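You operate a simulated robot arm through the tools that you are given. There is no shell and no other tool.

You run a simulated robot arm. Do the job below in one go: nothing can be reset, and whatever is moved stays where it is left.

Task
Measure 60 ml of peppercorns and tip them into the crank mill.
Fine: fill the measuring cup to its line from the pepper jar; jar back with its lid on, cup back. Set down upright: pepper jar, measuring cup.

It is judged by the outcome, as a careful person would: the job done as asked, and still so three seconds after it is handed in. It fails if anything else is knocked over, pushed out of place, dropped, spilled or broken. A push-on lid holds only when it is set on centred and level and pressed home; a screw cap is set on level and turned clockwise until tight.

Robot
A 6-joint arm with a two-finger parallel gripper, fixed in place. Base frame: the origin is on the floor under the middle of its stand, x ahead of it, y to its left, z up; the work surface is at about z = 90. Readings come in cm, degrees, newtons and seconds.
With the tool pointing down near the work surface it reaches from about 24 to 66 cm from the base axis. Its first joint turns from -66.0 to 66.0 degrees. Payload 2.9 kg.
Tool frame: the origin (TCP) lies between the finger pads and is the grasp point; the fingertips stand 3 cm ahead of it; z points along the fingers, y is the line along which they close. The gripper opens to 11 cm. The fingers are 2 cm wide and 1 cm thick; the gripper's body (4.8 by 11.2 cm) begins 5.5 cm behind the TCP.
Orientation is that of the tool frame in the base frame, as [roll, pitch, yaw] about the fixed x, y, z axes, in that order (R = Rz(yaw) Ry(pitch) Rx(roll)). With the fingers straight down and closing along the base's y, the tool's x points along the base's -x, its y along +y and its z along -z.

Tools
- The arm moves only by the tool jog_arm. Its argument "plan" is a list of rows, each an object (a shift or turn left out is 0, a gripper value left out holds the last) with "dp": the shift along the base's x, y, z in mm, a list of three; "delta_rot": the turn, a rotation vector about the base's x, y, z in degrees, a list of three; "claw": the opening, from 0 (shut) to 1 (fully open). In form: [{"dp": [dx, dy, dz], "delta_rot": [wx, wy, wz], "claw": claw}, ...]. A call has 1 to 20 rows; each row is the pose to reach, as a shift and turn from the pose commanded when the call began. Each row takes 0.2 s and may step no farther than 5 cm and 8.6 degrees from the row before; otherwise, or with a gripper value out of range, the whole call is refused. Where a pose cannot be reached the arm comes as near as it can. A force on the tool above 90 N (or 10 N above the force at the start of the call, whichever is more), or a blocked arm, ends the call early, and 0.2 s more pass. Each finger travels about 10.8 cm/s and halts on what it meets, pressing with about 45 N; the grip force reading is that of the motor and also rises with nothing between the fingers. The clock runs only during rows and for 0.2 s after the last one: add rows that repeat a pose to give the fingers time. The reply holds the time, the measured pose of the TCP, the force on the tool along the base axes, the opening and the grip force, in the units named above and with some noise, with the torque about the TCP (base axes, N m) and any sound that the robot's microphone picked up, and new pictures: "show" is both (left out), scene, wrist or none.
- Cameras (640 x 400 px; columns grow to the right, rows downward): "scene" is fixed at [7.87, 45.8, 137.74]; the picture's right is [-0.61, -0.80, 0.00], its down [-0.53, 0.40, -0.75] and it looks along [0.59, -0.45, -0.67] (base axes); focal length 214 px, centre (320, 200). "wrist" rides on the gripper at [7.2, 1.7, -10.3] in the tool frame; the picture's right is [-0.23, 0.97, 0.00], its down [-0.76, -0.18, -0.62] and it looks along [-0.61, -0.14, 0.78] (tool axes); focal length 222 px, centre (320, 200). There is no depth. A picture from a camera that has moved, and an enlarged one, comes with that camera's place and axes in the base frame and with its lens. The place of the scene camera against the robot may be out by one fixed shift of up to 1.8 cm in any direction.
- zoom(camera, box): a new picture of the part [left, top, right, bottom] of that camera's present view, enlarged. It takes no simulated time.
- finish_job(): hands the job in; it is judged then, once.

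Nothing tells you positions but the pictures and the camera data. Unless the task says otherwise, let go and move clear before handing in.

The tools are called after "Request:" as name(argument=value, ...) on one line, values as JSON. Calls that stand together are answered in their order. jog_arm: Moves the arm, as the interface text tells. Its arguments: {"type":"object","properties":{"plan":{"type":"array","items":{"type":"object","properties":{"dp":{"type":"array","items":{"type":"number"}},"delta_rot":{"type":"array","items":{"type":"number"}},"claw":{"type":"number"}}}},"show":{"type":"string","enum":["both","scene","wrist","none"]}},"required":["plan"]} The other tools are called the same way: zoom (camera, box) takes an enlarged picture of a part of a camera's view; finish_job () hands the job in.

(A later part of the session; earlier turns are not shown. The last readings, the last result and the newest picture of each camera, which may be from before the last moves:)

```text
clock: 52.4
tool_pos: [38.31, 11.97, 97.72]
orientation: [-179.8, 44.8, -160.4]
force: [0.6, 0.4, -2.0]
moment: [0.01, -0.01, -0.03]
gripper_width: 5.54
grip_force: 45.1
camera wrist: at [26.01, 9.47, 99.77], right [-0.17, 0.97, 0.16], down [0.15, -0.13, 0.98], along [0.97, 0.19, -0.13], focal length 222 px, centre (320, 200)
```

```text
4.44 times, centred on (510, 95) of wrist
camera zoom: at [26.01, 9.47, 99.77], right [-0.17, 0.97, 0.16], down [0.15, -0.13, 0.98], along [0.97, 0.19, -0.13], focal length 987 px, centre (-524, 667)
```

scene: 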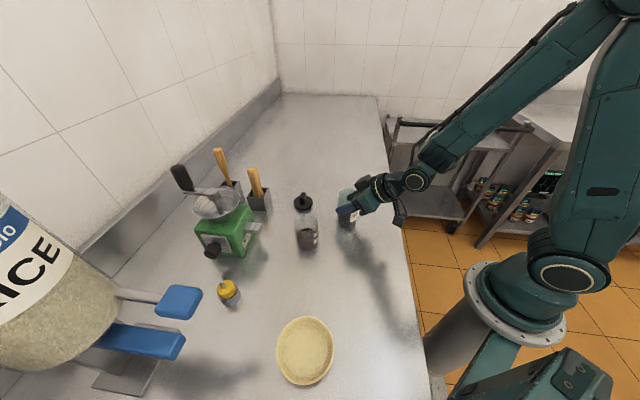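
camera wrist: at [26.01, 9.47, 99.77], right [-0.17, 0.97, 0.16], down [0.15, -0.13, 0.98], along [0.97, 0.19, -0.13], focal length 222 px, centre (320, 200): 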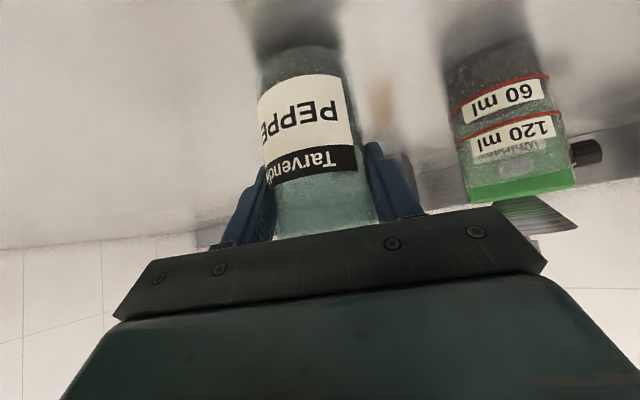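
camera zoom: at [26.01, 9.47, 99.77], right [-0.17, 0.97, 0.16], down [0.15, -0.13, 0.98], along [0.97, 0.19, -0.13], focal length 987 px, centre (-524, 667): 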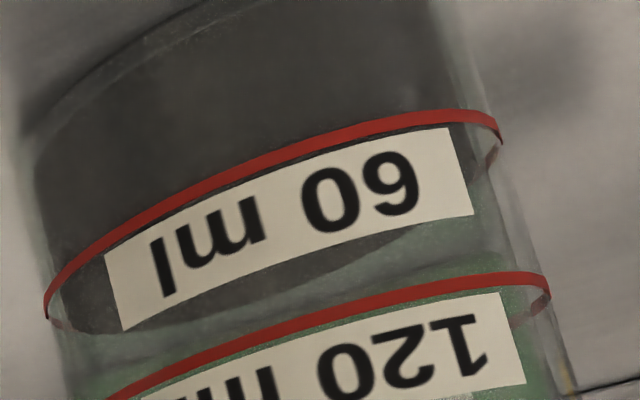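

From the side the surface looks slightly above the 60 line. I'll zoom further to measure by how much.

Request:
zoom(camera="wrist", box=[445, 65, 515, 130])

Request:
zoom(camera="wrist", box=[500, 65, 570, 130])

Request:
zoom(camera="wrist", box=[430, 20, 580, 100])

```text
6.15 times, centred on (480, 98) of wrist
camera zoom: at [26.01, 9.47, 99.77], right [-0.17, 0.97, 0.16], down [0.15, -0.13, 0.98], along [0.97, 0.19, -0.13], focal length 1367 px, centre (-665, 831)
```

zoom: 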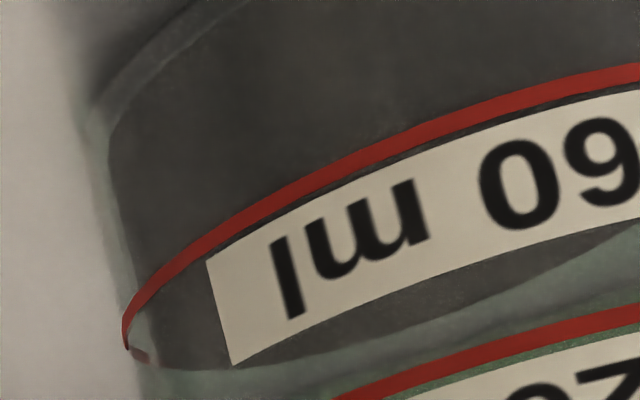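

```text
6.15 times, centred on (535, 98) of wrist
camera zoom: at [26.01, 9.47, 99.77], right [-0.17, 0.97, 0.16], down [0.15, -0.13, 0.98], along [0.97, 0.19, -0.13], focal length 1367 px, centre (-1003, 831)
```

zoom: 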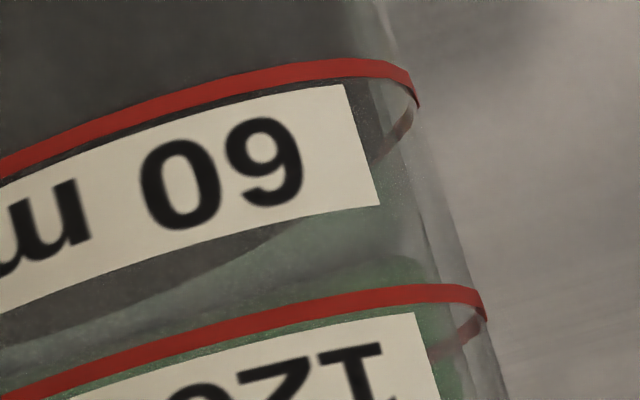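

```text
4.27 times, centred on (505, 60) of wrist
camera zoom: at [26.01, 9.47, 99.77], right [-0.17, 0.97, 0.16], down [0.15, -0.13, 0.98], along [0.97, 0.19, -0.13], focal length 948 px, centre (-469, 797)
```

zoom: 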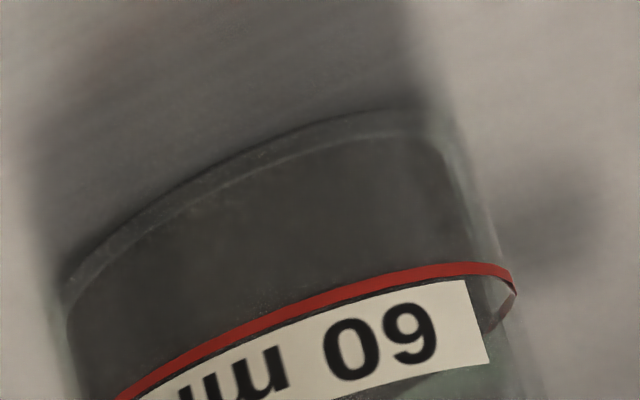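

My cup model (centre (38.2, 26.2), 60 line at z≈92.8) fits the view well. I'll zoom tightly on the far edge of the pepper surface to compare with where it should be at the line.

Request:
zoom(camera="wrist", box=[485, 98, 525, 123])

Request:
zoom(camera="wrist", box=[515, 75, 555, 110])

Request:
zoom(camera="wrist", box=[445, 100, 485, 128])

```text
16.00 times, centred on (505, 110) of wrist
camera zoom: at [26.01, 9.47, 99.77], right [-0.17, 0.97, 0.16], down [0.15, -0.13, 0.98], along [0.97, 0.19, -0.13], focal length 3554 px, centre (-2640, 1632)
```

zoom: 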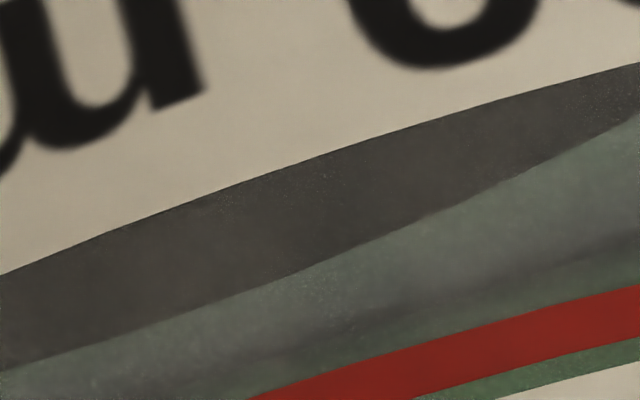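

```text
11.43 times, centred on (535, 92) of wrist
camera zoom: at [26.01, 9.47, 99.77], right [-0.17, 0.97, 0.16], down [0.15, -0.13, 0.98], along [0.97, 0.19, -0.13], focal length 2538 px, centre (-2137, 1429)
```

zoom: 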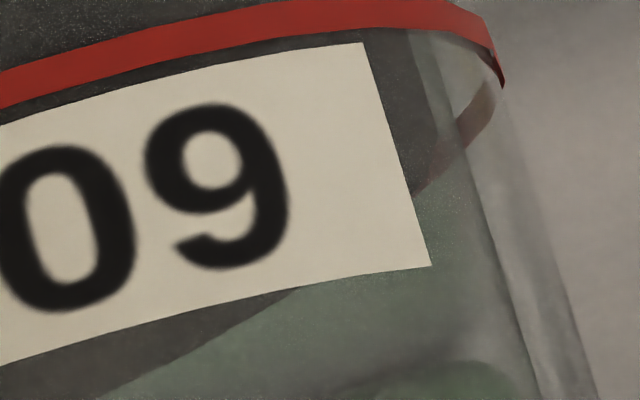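

```text
14.29 times, centred on (465, 114) of wrist
camera zoom: at [26.01, 9.47, 99.77], right [-0.17, 0.97, 0.16], down [0.15, -0.13, 0.98], along [0.97, 0.19, -0.13], focal length 3173 px, centre (-1751, 1429)
```

zoom: 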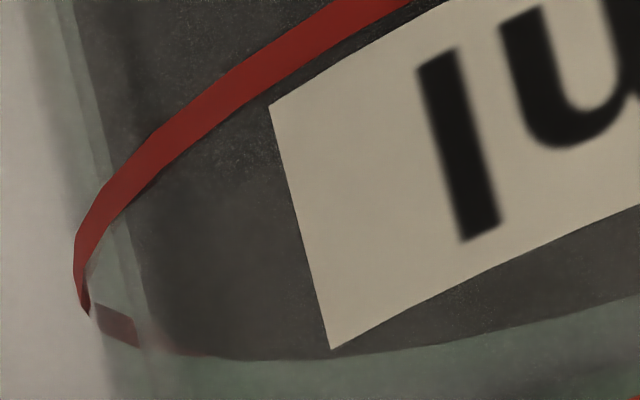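

Both views suggest the level is a little over the line, by roughly 3–8 ml. I'll check the ring position the same way to tighten the estimate.

Request:
zoom(camera="wrist", box=[478, 72, 518, 97])

Request:
zoom(camera="wrist", box=[485, 170, 525, 205])

Request:
zoom(camera="wrist", box=[465, 95, 545, 145])

```text
16.00 times, centred on (498, 84) of wrist
camera zoom: at [26.01, 9.47, 99.77], right [-0.17, 0.97, 0.16], down [0.15, -0.13, 0.98], along [0.97, 0.19, -0.13], focal length 3554 px, centre (-2528, 2048)
```

zoom: 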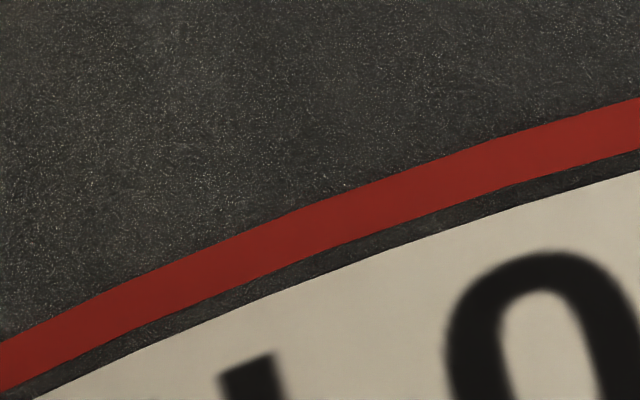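

```text
11.43 times, centred on (505, 188) of wrist
camera zoom: at [26.01, 9.47, 99.77], right [-0.17, 0.97, 0.16], down [0.15, -0.13, 0.98], along [0.97, 0.19, -0.13], focal length 2538 px, centre (-1794, 343)
```

zoom: 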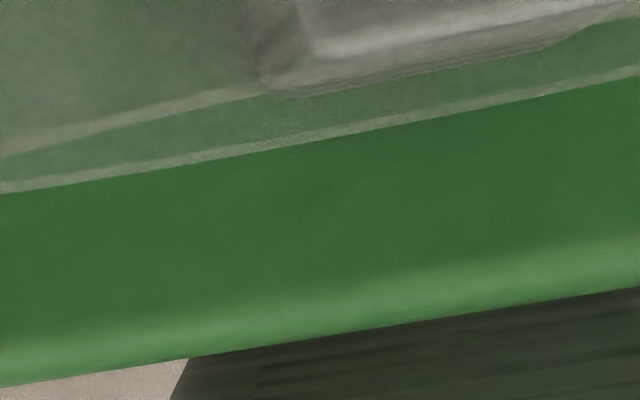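

```text
8.00 times, centred on (505, 120) of wrist
camera zoom: at [26.01, 9.47, 99.77], right [-0.17, 0.97, 0.16], down [0.15, -0.13, 0.98], along [0.97, 0.19, -0.13], focal length 1777 px, centre (-1160, 840)
```

zoom: 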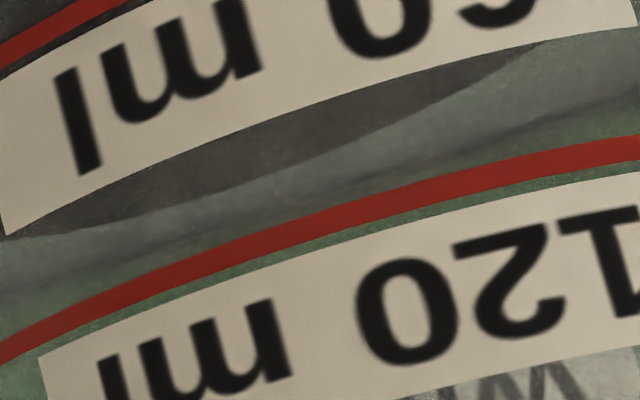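

The level is about 2 mm over the line, roughly 65–66 ml. I'll set the jar down at home, still open, then use the cup to pour the small excess back before going on to the mill.

Request:
jog_arm(plan=[{"dp": [0, 1, -3]}, {"dp": [0, 1, -5]}, {"dp": [0, 1, -6]}, {"dp": [0, 1, -6]}], show="none")

```text
clock: 53.4
tool_pos: [38.33, 12.1, 97.2]
orientation: [-179.8, 44.9, -160.3]
force: [-1.3, -1.0, -0.9]
moment: [0.03, 0.01, 0.0]
gripper_width: 5.5
grip_force: 44.6
```

The jar's weight is partly on the counter. I'll lower 1 mm more and then open the fingers gently.

Request:
jog_arm(plan=[{"dp": [0, 0, -1]}, {"dp": [0, 0, -1], "claw": 0.55}, {"dp": [0, 0, -1], "claw": 0.62}, {"dp": [0, 0, -1], "claw": 0.75}, {"dp": [0, 0, -1], "claw": 0.9}, {"dp": [0, 0, -1], "claw": 0.95}], show="both")

Request:
zoom(camera="scene", box=[310, 160, 400, 240])

```text
clock: 54.8
tool_pos: [38.4, 12.07, 96.99]
orientation: [-179.8, 44.8, -160.5]
force: [0.0, 0.7, -0.6]
moment: [0.0, 0.02, -0.02]
gripper_width: 10.44
grip_force: 0.0
camera wrist: at [26.0, 9.61, 99.11], right [-0.17, 0.97, 0.16], down [0.15, -0.13, 0.98], along [0.97, 0.19, -0.13], focal length 222 px, centre (320, 200)
```

scene: 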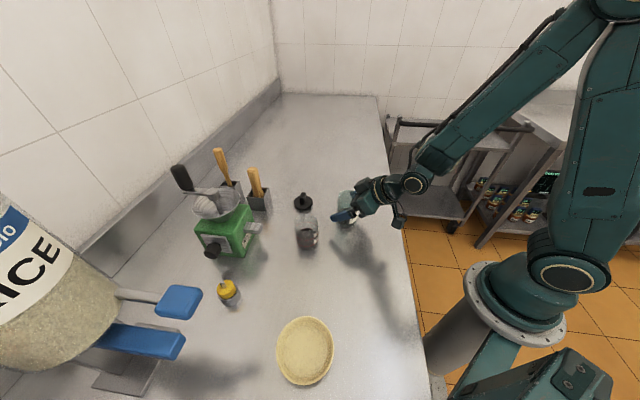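
wrist: 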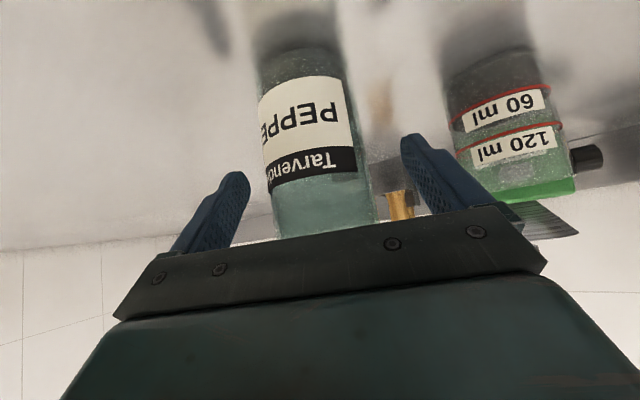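

```text
5.00 times, centred on (355, 200) of scene
camera zoom: at [7.87, 45.8, 137.74], right [-0.61, -0.8, 0.0], down [-0.53, 0.4, -0.75], along [0.59, -0.45, -0.67], focal length 1072 px, centre (145, 200)
```

zoom: 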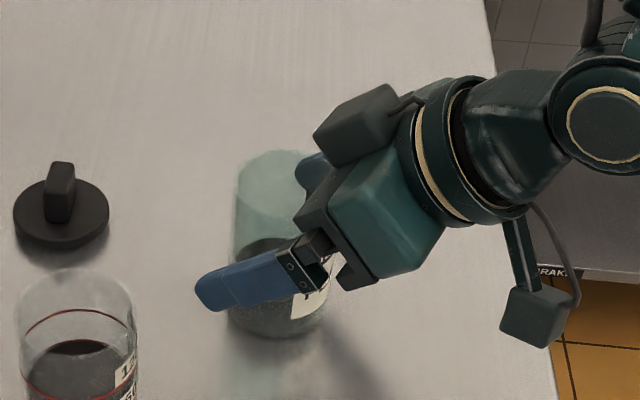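

Jar is standing freely at home. I'll raise the open gripper straight up clear of the rim.

Request:
jog_arm(plan=[{"dp": [0, 0, 20], "claw": 1.0}, {"dp": [0, 0, 60]}, {"dp": [0, 0, 100]}, {"dp": [0, 0, 140]}, {"dp": [0, 0, 140]}], show="both")

Request:
zoom(camera="scene", box=[330, 180, 370, 230])

Request:
zoom(camera="scene", box=[292, 212, 326, 250])

```text
clock: 56.0
tool_pos: [38.26, 12.22, 111.02]
orientation: [-179.8, 44.7, -160.4]
force: [0.4, 0.0, -0.2]
moment: [0.04, -0.03, -0.03]
gripper_width: 11.01
grip_force: 0.0
camera wrist: at [25.93, 9.61, 113.08], right [-0.17, 0.97, 0.16], down [0.15, -0.13, 0.98], along [0.97, 0.19, -0.13], focal length 222 px, centre (320, 200)
```

scene: 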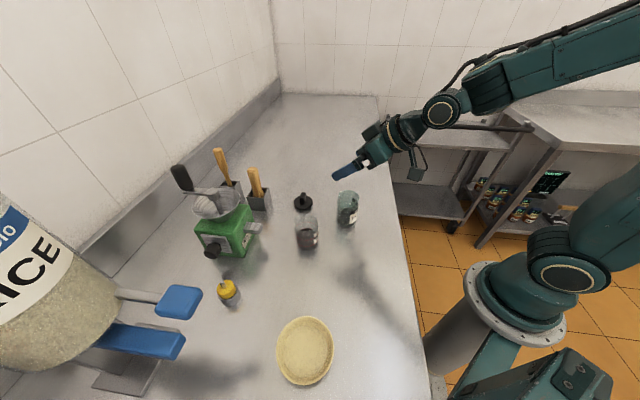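
wrist: 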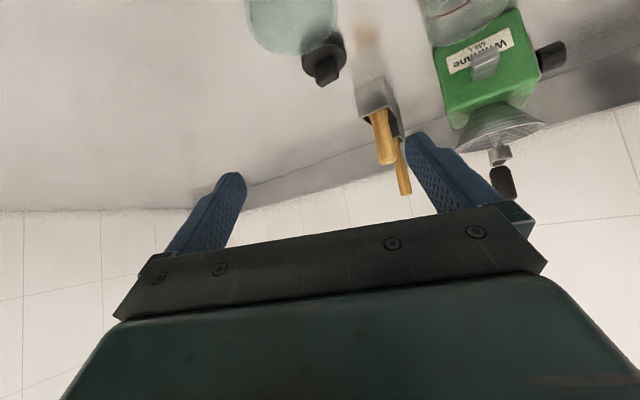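

```text
8.00 times, centred on (350, 205) of scene
camera zoom: at [7.87, 45.8, 137.74], right [-0.61, -0.8, 0.0], down [-0.53, 0.4, -0.75], along [0.59, -0.45, -0.67], focal length 1716 px, centre (80, 160)
```

zoom: 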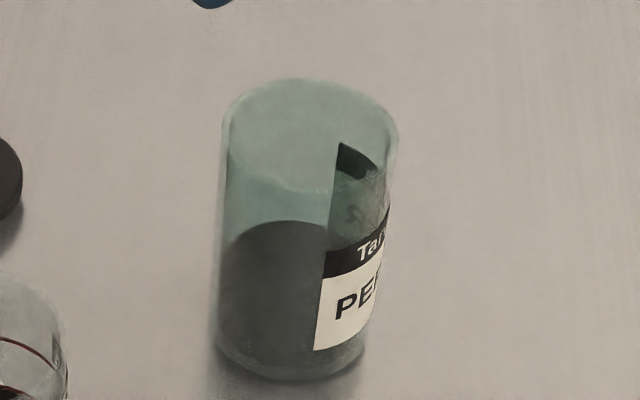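

```text
10.53 times, centred on (309, 231) of scene
camera zoom: at [7.87, 45.8, 137.74], right [-0.61, -0.8, 0.0], down [-0.53, 0.4, -0.75], along [0.59, -0.45, -0.67], focal length 2258 px, centre (436, -126)
```

zoom: 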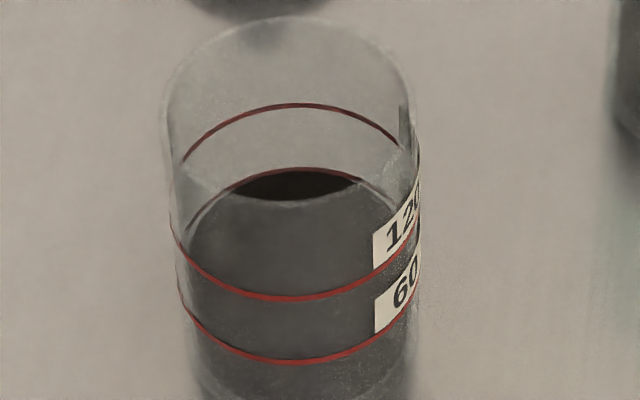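

The jar is back in place and the cup is undisturbed. Before picking up the cup I'll turn toward the mill and inspect its hopper, crank and surroundings.

Request:
jog_arm(plan=[{"dp": [-11, 29, 14], "delta_rot": [0, 0, 4]}, {"dp": [-21, 58, 28], "delta_rot": [0, 0, 8]}, {"dp": [-32, 87, 42], "delta_rot": [0, 0, 12]}, {"dp": [-42, 116, 56], "delta_rot": [0, 0, 16]}, {"dp": [-53, 145, 70], "delta_rot": [0, 0, 19.4]}, {"dp": [-53, 145, 70], "delta_rot": [0, 0, 19.4]}], show="none")

Request:
jog_arm(plan=[{"delta_rot": [-4.72, 5.83, 0]}, {"delta_rot": [-9.44, 11.66, 0]}, {"delta_rot": [-9.44, 11.66, 0]}], show="both")

Request:
zoom(camera="wrist", box=[200, 60, 440, 210])

```text
clock: 57.4
tool_pos: [32.99, 26.63, 118.01]
orientation: [-179.7, 44.9, -141.0]
force: [-0.3, 0.3, 0.9]
moment: [0.04, -0.03, 0.02]
gripper_width: 11.0
grip_force: 0.1
```

```text
clock: 58.2
tool_pos: [33.08, 26.68, 118.06]
orientation: [-179.8, 29.7, -141.0]
force: [1.6, -0.1, 0.2]
moment: [0.0, 0.0, -0.01]
gripper_width: 11.0
grip_force: 0.0
camera wrist: at [22.98, 20.84, 123.26], right [-0.46, 0.88, 0.11], down [0.38, 0.08, 0.92], along [0.8, 0.46, -0.38], focal length 222 px, centre (320, 200)
```

scene: 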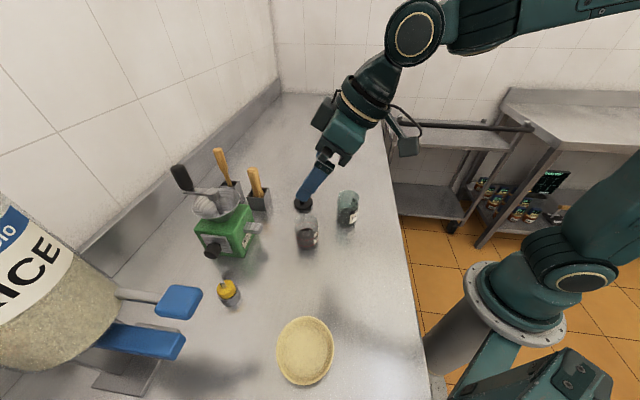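
wrist: 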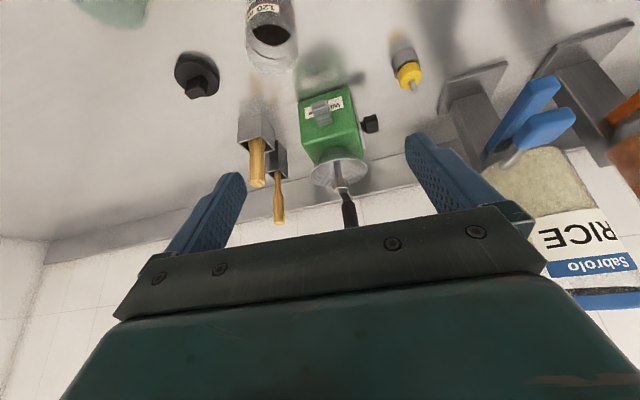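

```text
2.67 times, centred on (320, 135) of wrist
camera zoom: at [22.98, 20.84, 123.26], right [-0.46, 0.88, 0.11], down [0.38, 0.08, 0.92], along [0.8, 0.46, -0.38], focal length 592 px, centre (320, 373)
```

zoom: 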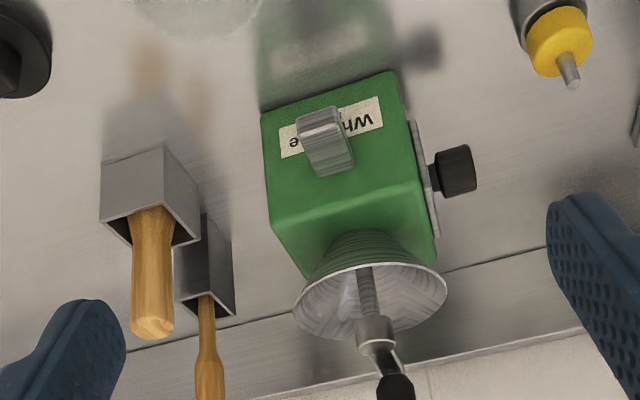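

I now have the mill geometry: hopper rim centre near (51.4, 41.8), z≈104.3, crank pointing away from the robot and the near side free. Next I'll position over the cup with a 30° side-grip pose.

Request:
jog_arm(plan=[{"dp": [13, -1, -15], "delta_rot": [4.72, -5.83, 0]}, {"dp": [26, -2, -30], "delta_rot": [9.44, -11.66, 0]}, {"dp": [39, -3, -45], "delta_rot": [14.16, -17.49, 0]}, {"dp": [53, -5, -60], "delta_rot": [18.88, -23.31, 0]}, {"dp": [53, -5, -60], "delta_rot": [18.88, -23.31, 0]}], show="none")

Request:
jog_arm(plan=[{"dp": [0, 0, -20], "delta_rot": [0, 0, -2.3]}, {"dp": [0, 0, -50], "delta_rot": [0, 0, -4.7]}, {"dp": [0, 0, -70], "delta_rot": [0, 0, -4.7]}, {"dp": [0, 0, -70], "delta_rot": [0, 0, -4.7]}], show="both")

Request:
zoom(camera="wrist", box=[180, 0, 460, 175])

Request:
zoom(camera="scene", box=[270, 160, 390, 260])

```text
clock: 59.4
tool_pos: [38.4, 26.06, 112.11]
orientation: [-180.0, 59.9, -141.0]
force: [-0.5, 0.1, 0.2]
moment: [0.0, 0.0, -0.02]
gripper_width: 11.01
grip_force: 0.1
```

```text
clock: 60.4
tool_pos: [38.31, 26.22, 105.04]
orientation: [-179.8, 59.8, -145.7]
force: [-0.3, 0.1, -0.3]
moment: [-0.01, -0.02, -0.03]
gripper_width: 10.97
grip_force: 0.1
camera wrist: at [26.91, 20.57, 103.82], right [-0.45, 0.87, 0.2], down [-0.03, -0.23, 0.97], along [0.89, 0.43, 0.13], focal length 222 px, centre (320, 200)
```

scene: 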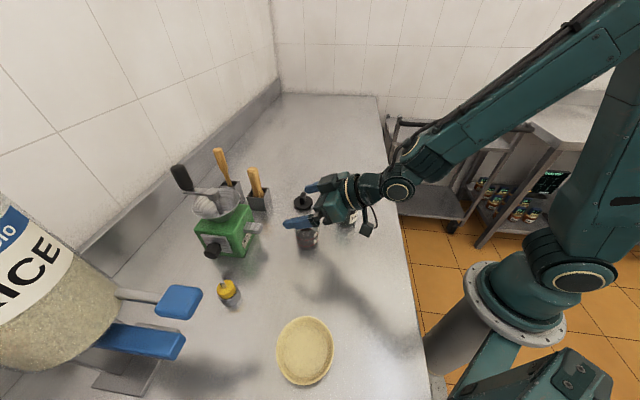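
wrist: 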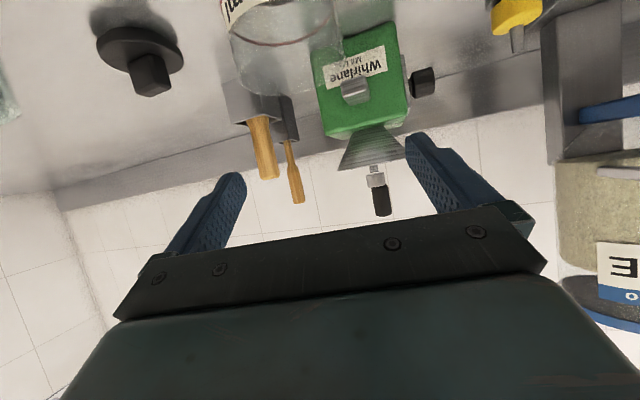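

```text
2.29 times, centred on (320, 88) of wrist
camera zoom: at [26.91, 20.57, 103.82], right [-0.45, 0.87, 0.2], down [-0.03, -0.23, 0.97], along [0.89, 0.43, 0.13], focal length 508 px, centre (320, 457)
```

zoom: 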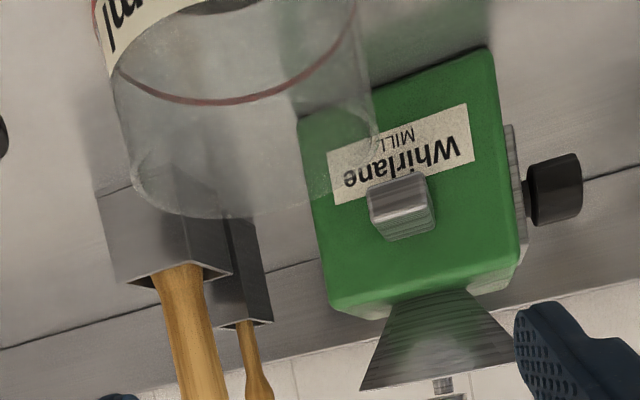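

```text
4.00 times, centred on (330, 210) of scene
camera zoom: at [7.87, 45.8, 137.74], right [-0.61, -0.8, 0.0], down [-0.53, 0.4, -0.75], along [0.59, -0.45, -0.67], focal length 858 px, centre (280, 160)
```

zoom: 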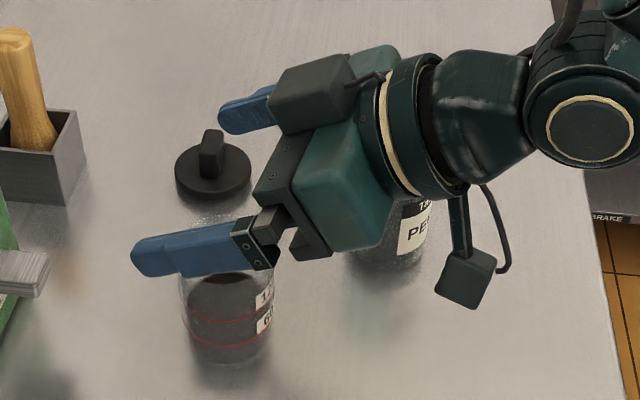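

The cup measures R≈3.0 centred near (38.6, 26.05). I'll shift slightly and descend around it with open fingers.

Request:
jog_arm(plan=[{"dp": [3, -2, -20]}, {"dp": [3, -2, -45]}, {"dp": [3, -2, -70]}, {"dp": [3, -2, -90]}, {"dp": [3, -2, -97]}, {"dp": [3, -2, -97], "claw": 0.8}, {"dp": [3, -2, -97], "claw": 0.68}], show="both")

Request:
zoom(camera="wrist", box=[160, 0, 480, 200])

Request:
zoom(camera="scene", box=[270, 160, 390, 260])

```text
clock: 62.0
tool_pos: [38.51, 25.89, 95.3]
orientation: [-179.8, 59.8, -145.7]
force: [-0.2, 0.2, 0.1]
moment: [0.01, 0.03, 0.0]
gripper_width: 7.47
grip_force: 0.0
camera wrist: at [27.15, 20.3, 94.13], right [-0.45, 0.87, 0.2], down [-0.03, -0.23, 0.97], along [0.89, 0.43, 0.13], focal length 222 px, centre (320, 200)
```

scene: 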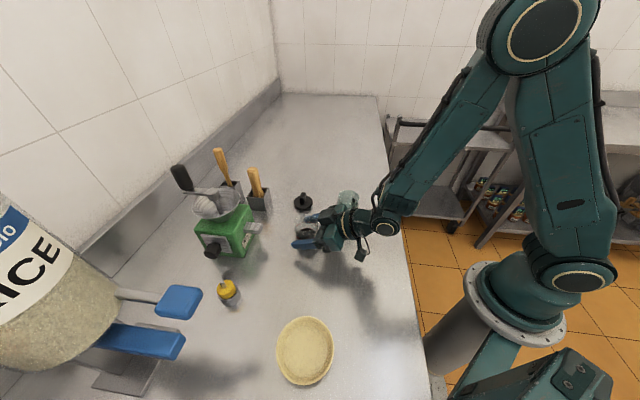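
wrist: 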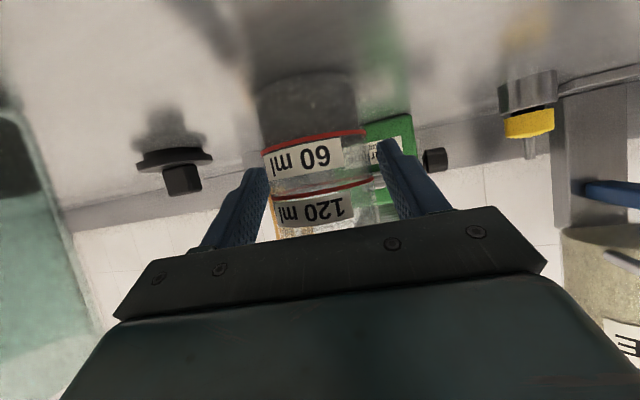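

```text
2.00 times, centred on (320, 100) of wrist
camera zoom: at [27.15, 20.3, 94.13], right [-0.45, 0.87, 0.2], down [-0.03, -0.23, 0.97], along [0.89, 0.43, 0.13], focal length 444 px, centre (320, 400)
```

zoom: 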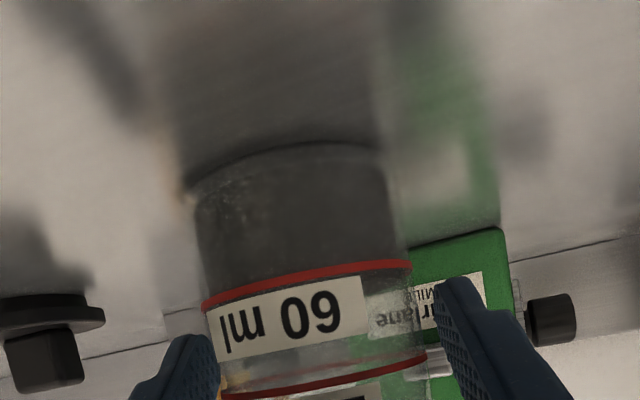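

```text
4.00 times, centred on (330, 210) of scene
camera zoom: at [7.87, 45.8, 137.74], right [-0.61, -0.8, 0.0], down [-0.53, 0.4, -0.75], along [0.59, -0.45, -0.67], focal length 858 px, centre (280, 160)
```

zoom: 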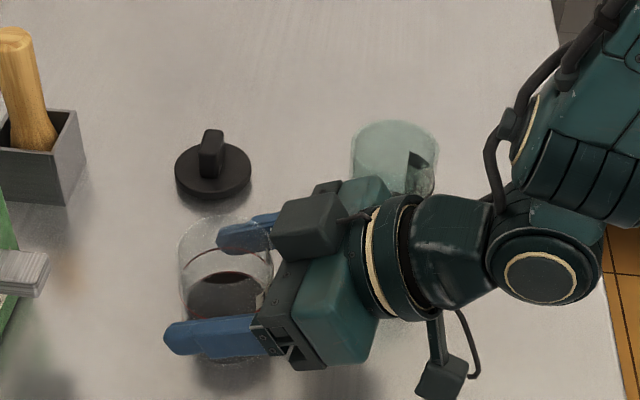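

The camera is now almost level with the 60 line, which gives a very good side view. Let me zoom in on the level.

Request:
zoom(camera="wrist", box=[255, 110, 385, 190])

Request:
zoom(camera="wrist", box=[335, 120, 375, 145])

Request:
zoom(camera="wrist", box=[255, 135, 295, 165])

```text
4.92 times, centred on (320, 150) of wrist
camera zoom: at [27.15, 20.3, 94.13], right [-0.45, 0.87, 0.2], down [-0.03, -0.23, 0.97], along [0.89, 0.43, 0.13], focal length 1094 px, centre (320, 446)
```

zoom: 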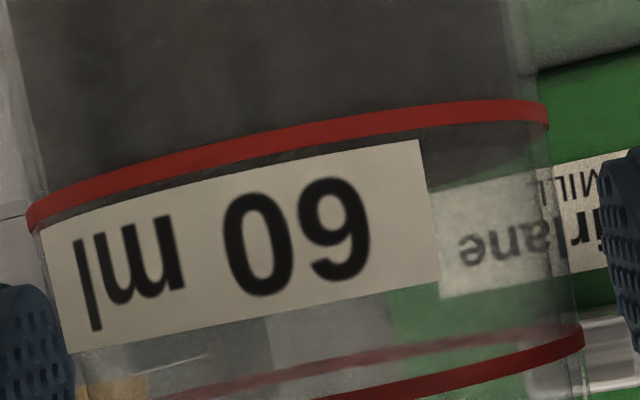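

```text
16.00 times, centred on (355, 132) of wrist
camera zoom: at [27.15, 20.3, 94.13], right [-0.45, 0.87, 0.2], down [-0.03, -0.23, 0.97], along [0.89, 0.43, 0.13], focal length 3554 px, centre (-240, 1280)
```

zoom: 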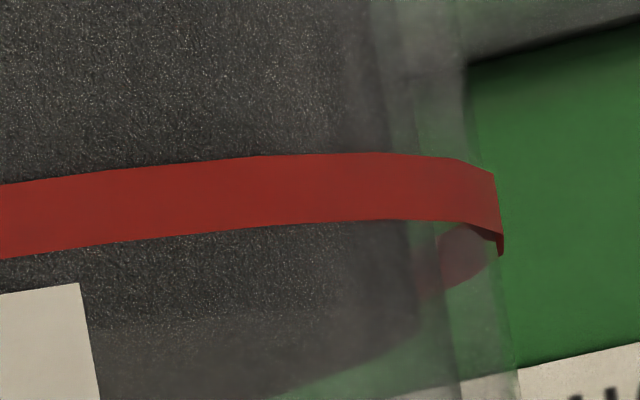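

```text
13.33 times, centred on (275, 150) of wrist
camera zoom: at [27.15, 20.3, 94.13], right [-0.45, 0.87, 0.2], down [-0.03, -0.23, 0.97], along [0.89, 0.43, 0.13], focal length 2962 px, centre (920, 867)
```

zoom: 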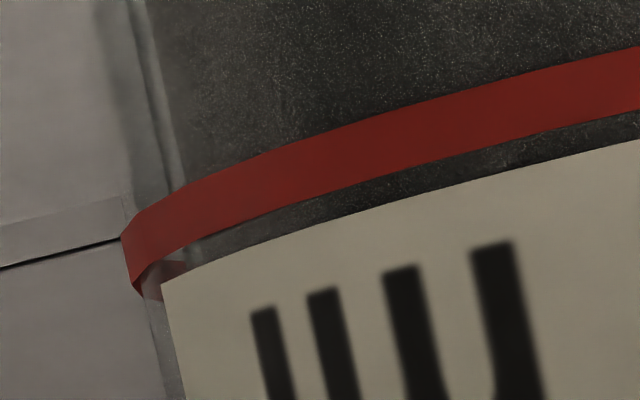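

The level is about 3 mm (6–7 ml) above the line, so the correction is worthwhile. I'll centre the fingers by 2 mm and grip the cup.

Request:
jog_arm(plan=[{"dp": [1, -2, 0]}, {"dp": [1, -2, 0], "claw": 0.63}, {"dp": [1, -2, 0], "claw": 0.59}, {"dp": [1, -2, 0], "claw": 0.56}, {"dp": [1, -2, 0], "claw": 0.52}, {"dp": [1, -2, 0], "claw": 0.45}, {"dp": [1, -2, 0], "claw": 0.45}], show="both")

Request:
zoom(camera="wrist", box=[160, 0, 480, 200])

```text
clock: 63.6
tool_pos: [38.7, 25.65, 95.33]
orientation: [-180.0, 59.9, -145.8]
force: [-0.9, 0.5, 0.0]
moment: [0.01, 0.01, 0.03]
gripper_width: 5.77
grip_force: 44.7
camera wrist: at [27.27, 20.11, 94.14], right [-0.45, 0.87, 0.2], down [-0.03, -0.23, 0.97], along [0.89, 0.43, 0.13], focal length 222 px, centre (320, 200)
```

scene: 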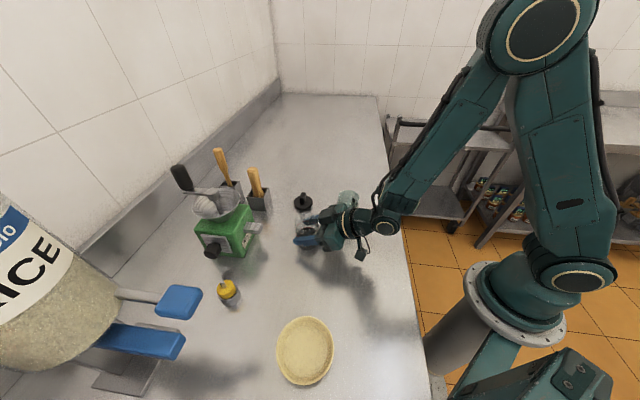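
wrist: 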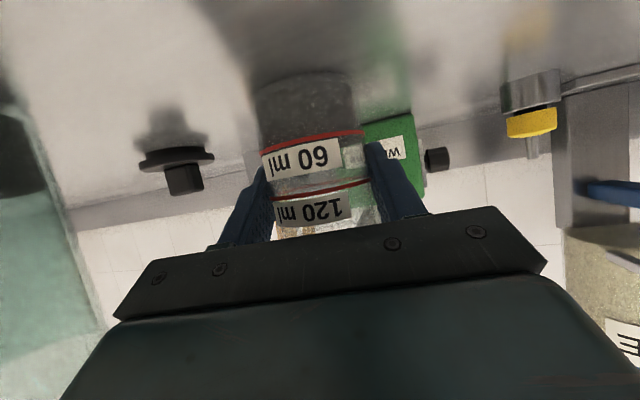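

```text
2.00 times, centred on (320, 100) of wrist
camera zoom: at [27.27, 20.11, 94.14], right [-0.45, 0.87, 0.2], down [-0.03, -0.23, 0.97], along [0.89, 0.43, 0.13], focal length 444 px, centre (320, 400)
```

zoom: 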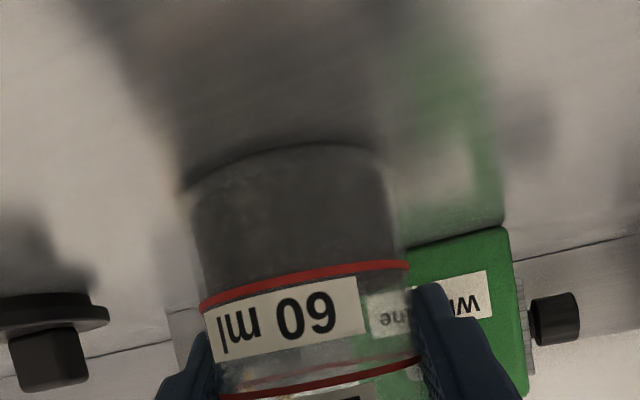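

Cup gripped (diameter 5.77). I'll lift it straight up and then pre-tilt to 55°, well below its flow angle of about 84°, before going to the jar.

Request:
jog_arm(plan=[{"dp": [0, 0, 10]}, {"dp": [0, 0, 40]}, {"dp": [0, 0, 80]}, {"dp": [0, 0, 120]}, {"dp": [0, 0, 150]}, {"dp": [0, 0, 165]}, {"dp": [0, 0, 165]}], show="scene")

Request:
zoom(camera="wrist", box=[160, 0, 480, 200])

Request:
zoom(camera="scene", box=[270, 130, 400, 250])

```text
clock: 65.2
tool_pos: [38.71, 25.62, 111.87]
orientation: [-179.8, 59.8, -145.7]
force: [-0.2, 0.4, -0.9]
moment: [-0.02, -0.02, 0.0]
gripper_width: 5.54
grip_force: 44.7
```

scene: 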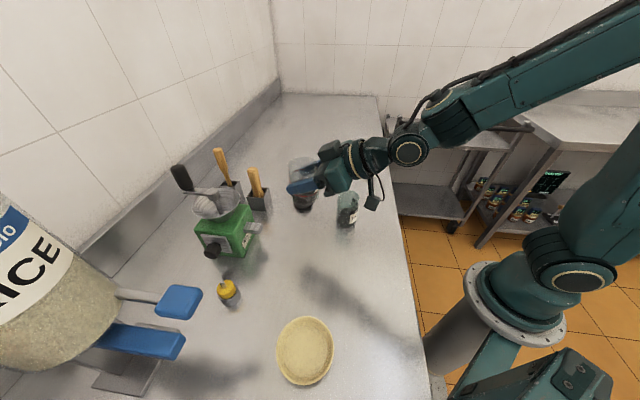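

```text
2.00 times, centred on (320, 100) of wrist
camera zoom: at [27.26, 20.09, 110.59], right [-0.45, 0.87, 0.2], down [-0.03, -0.23, 0.97], along [0.89, 0.43, 0.13], focal length 444 px, centre (320, 400)
```

zoom: 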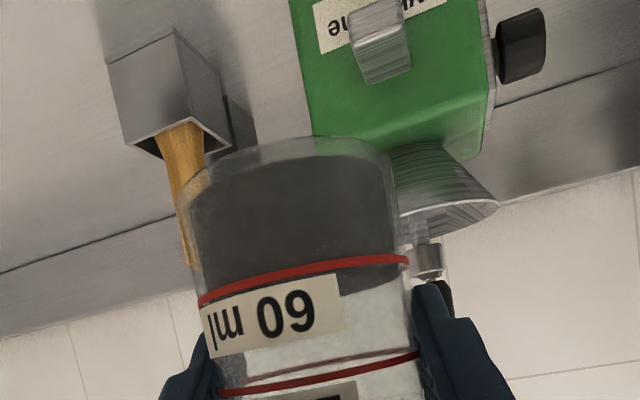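

```text
3.33 times, centred on (335, 190) of scene
camera zoom: at [7.87, 45.8, 137.74], right [-0.61, -0.8, 0.0], down [-0.53, 0.4, -0.75], along [0.59, -0.45, -0.67], focal length 715 px, centre (270, 233)
```

zoom: 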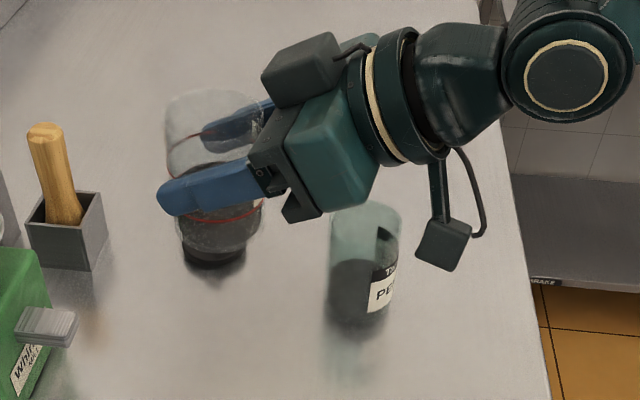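

Cup is secure (width 5.54 after settling). I'll pre-tilt it to 55° here at height.

Request:
jog_arm(plan=[{"delta_rot": [-4.42, 6.5, 0]}, {"delta_rot": [-8.83, 13.0, 0]}, {"delta_rot": [-13.25, 19.5, 0]}, {"delta_rot": [-17.66, 25.99, 0]}, {"delta_rot": [-22.08, 32.49, 0]}, {"delta_rot": [-26.49, 38.99, 0]}, {"delta_rot": [-30.9, 45.49, 0]}, {"delta_rot": [-30.9, 45.49, 0]}], show="scene")

Request:
zoom(camera="scene", box=[270, 130, 400, 250])

```text
clock: 67.0
tool_pos: [38.68, 25.69, 111.87]
orientation: [-179.8, 4.8, -145.9]
force: [0.4, -0.4, -0.5]
moment: [0.0, 0.01, 0.02]
gripper_width: 5.5
grip_force: 44.6
```

scene: 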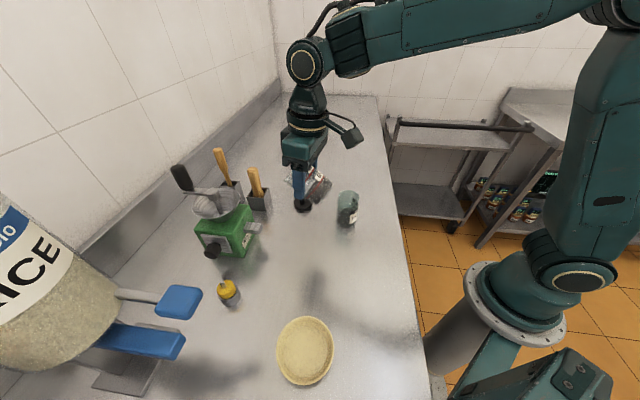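

```text
3.33 times, centred on (335, 190) of scene
camera zoom: at [7.87, 45.8, 137.74], right [-0.61, -0.8, 0.0], down [-0.53, 0.4, -0.75], along [0.59, -0.45, -0.67], focal length 715 px, centre (270, 233)
```

zoom: 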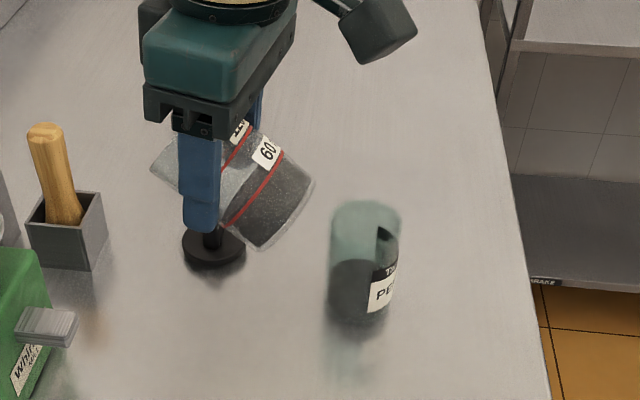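

Still contained. I'll carry it around to just behind the jar on the robot side, staying high.

Request:
jog_arm(plan=[{"dp": [-10, -25, -3], "delta_rot": [0, 0, -2.8]}, {"dp": [-19, -51, -8], "delta_rot": [0, 0, -5.6]}, {"dp": [-29, -76, -14], "delta_rot": [0, 0, -8.4]}, {"dp": [-39, -102, -20], "delta_rot": [0, 0, -11.2]}, {"dp": [-48, -127, -27], "delta_rot": [0, 0, -14]}, {"dp": [-58, -153, -35], "delta_rot": [0, 0, -16.7]}, {"dp": [-58, -153, -35], "delta_rot": [0, 0, -16.7]}], show="both")

Request:
zoom(camera="scene", box=[300, 140, 420, 240])

```text
clock: 68.6
tool_pos: [32.94, 10.44, 108.41]
orientation: [-179.9, 4.9, -162.4]
force: [-0.3, 0.0, -0.9]
moment: [-0.01, 0.01, -0.02]
gripper_width: 5.51
grip_force: 44.7
camera wrist: at [24.61, 9.68, 117.91], right [-0.08, 1.0, 0.02], down [0.73, 0.04, 0.69], along [0.68, 0.07, -0.73], focal length 222 px, centre (320, 200)
```

scene: 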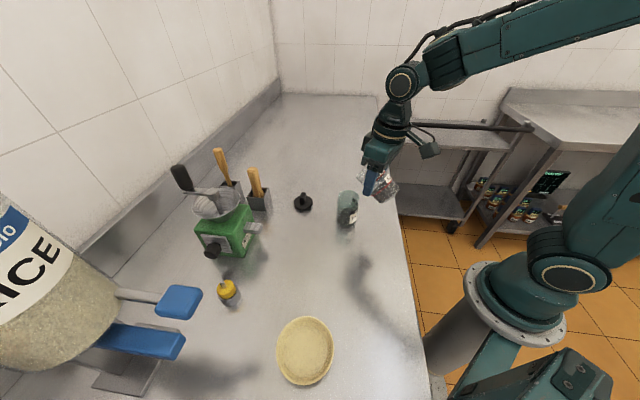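
wrist: 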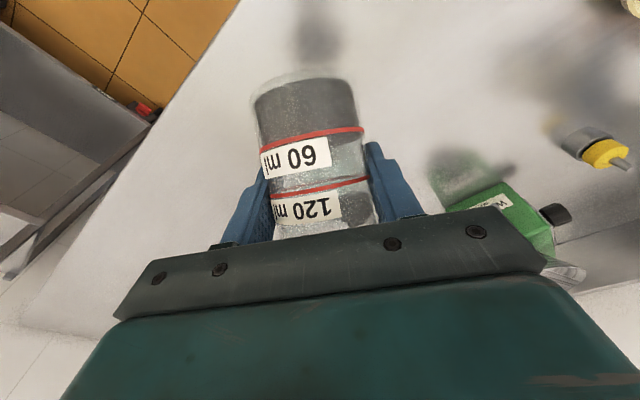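

```text
4.00 times, centred on (360, 190) of scene
camera zoom: at [7.87, 45.8, 137.74], right [-0.61, -0.8, 0.0], down [-0.53, 0.4, -0.75], along [0.59, -0.45, -0.67], focal length 858 px, centre (160, 240)
```

zoom: 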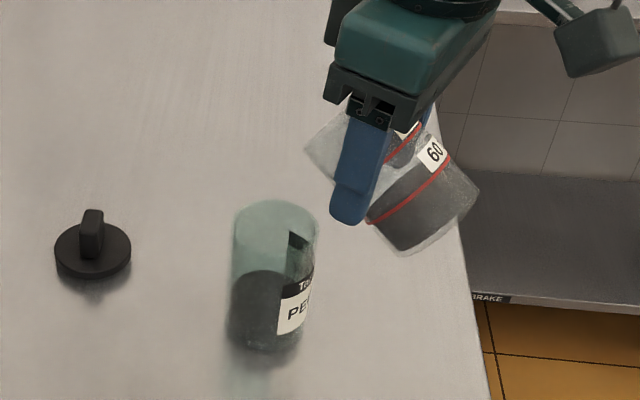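

The cup is lined up behind the jar. I'll lower it so the lip comes over the jar mouth and tilt to about 75°, still short of the flow angle.

Request:
jog_arm(plan=[{"dp": [2, 1, -20]}, {"dp": [4, 1, -40]}, {"dp": [4, 1, -40]}, {"dp": [5, 1, -42], "delta_rot": [-1.51, 4.77, 0]}, {"dp": [6, 2, -44], "delta_rot": [-3.02, 9.53, 0]}, {"dp": [6, 2, -46], "delta_rot": [-4.53, 14.3, 0]}, {"dp": [7, 2, -49], "delta_rot": [-6.05, 19.07, 0]}, {"dp": [7, 2, -49], "delta_rot": [-6.05, 19.07, 0]}], show="both")

Request:
zoom(camera="scene", box=[310, 160, 410, 240])

Request:
zoom(camera="wrist", box=[160, 20, 480, 240])

```text
clock: 70.4
tool_pos: [33.62, 10.53, 103.41]
orientation: [-180.0, -15.2, -162.5]
force: [0.2, -0.4, -1.1]
moment: [0.0, -0.03, 0.04]
gripper_width: 5.48
grip_force: 45.3
camera wrist: at [28.97, 11.0, 115.15], right [-0.08, 0.99, -0.06], down [0.91, 0.1, 0.4], along [0.41, -0.02, -0.91], focal length 222 px, centre (320, 200)
```

scene: 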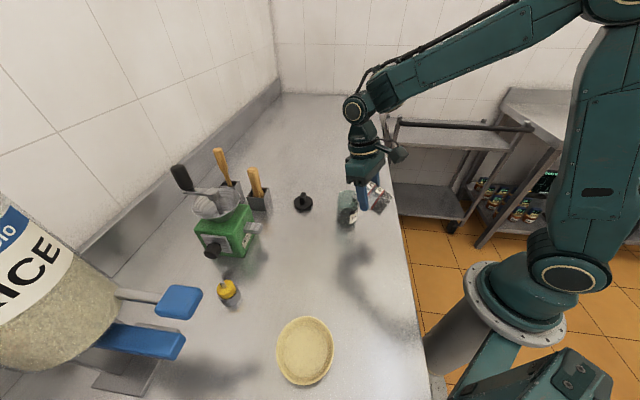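
wrist: 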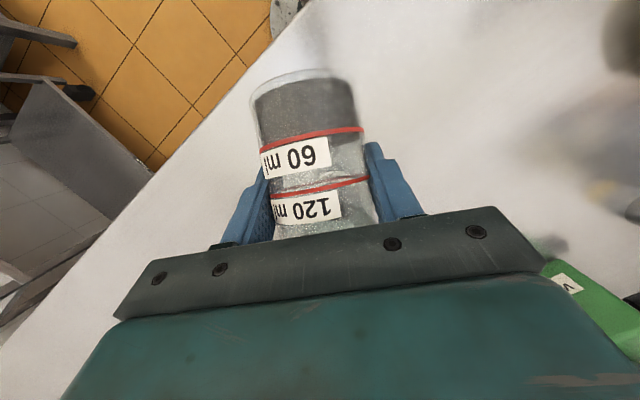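

```text
5.00 times, centred on (360, 200) of scene
camera zoom: at [7.87, 45.8, 137.74], right [-0.61, -0.8, 0.0], down [-0.53, 0.4, -0.75], along [0.59, -0.45, -0.67], focal length 1072 px, centre (120, 200)
```

zoom: 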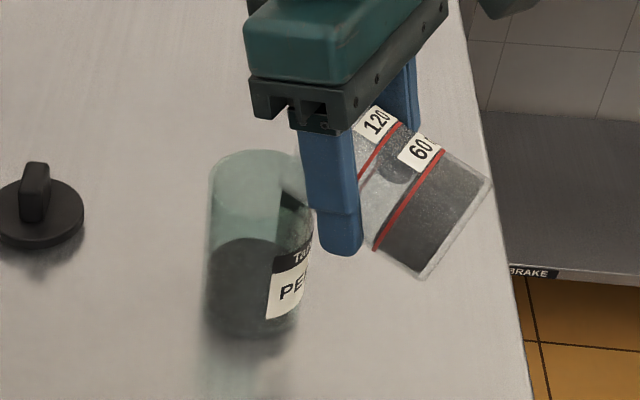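

```text
1.82 times, centred on (320, 130) of wrist
camera zoom: at [28.97, 11.0, 115.15], right [-0.08, 0.99, -0.06], down [0.91, 0.1, 0.4], along [0.41, -0.02, -0.91], focal length 404 px, centre (320, 327)
```

zoom: 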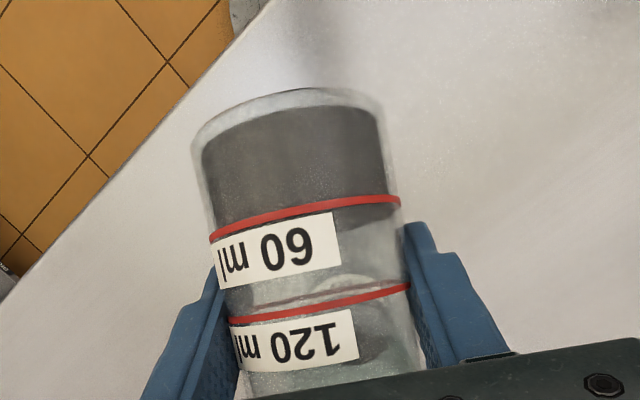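

The lip is over the near half of the jar mouth. I'll ease forward a few millimetres and tilt to 81°.

Request:
jog_arm(plan=[{"dp": [2, 1, -1], "delta_rot": [-0.6, 1.91, 0]}, {"dp": [4, 1, -2], "delta_rot": [-1.2, 3.81, 0]}, {"dp": [5, 2, -3], "delta_rot": [-1.8, 5.72, 0]}, {"dp": [5, 2, -3], "delta_rot": [-1.8, 5.72, 0]}, {"dp": [5, 2, -3], "delta_rot": [-1.8, 5.72, 0]}], show="none")

Request:
zoom(camera="scene", box=[320, 165, 400, 235])

Request:
zoom(camera="wrist", box=[240, 60, 400, 160])

```text
clock: 71.6
tool_pos: [34.13, 10.76, 103.07]
orientation: [-180.0, -21.2, -162.5]
force: [0.0, -0.1, -0.7]
moment: [0.0, -0.03, -0.01]
gripper_width: 5.49
grip_force: 45.0
```

```text
5.71 times, centred on (360, 200) of scene
camera zoom: at [7.87, 45.8, 137.74], right [-0.61, -0.8, 0.0], down [-0.53, 0.4, -0.75], along [0.59, -0.45, -0.67], focal length 1226 px, centre (91, 200)
```

zoom: 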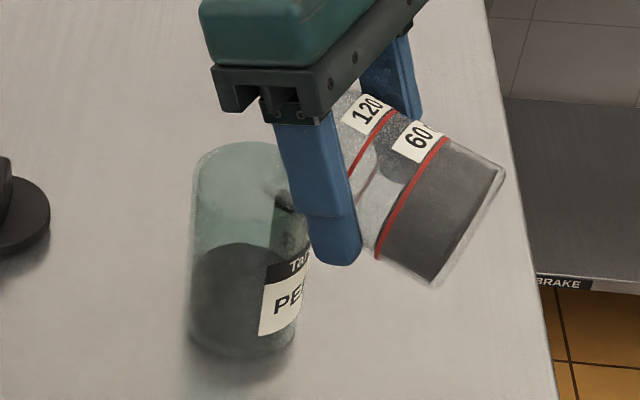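

```text
4.00 times, centred on (320, 110) of wrist
camera zoom: at [30.62, 11.56, 115.22], right [-0.09, 0.99, -0.08], down [0.95, 0.11, 0.31], along [0.31, -0.05, -0.95], focal length 888 px, centre (320, 560)
```

zoom: 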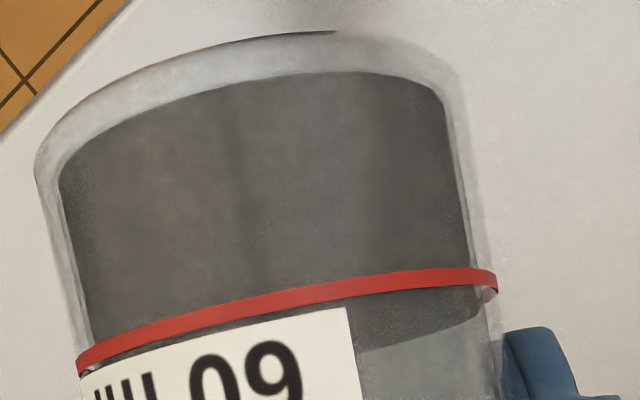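

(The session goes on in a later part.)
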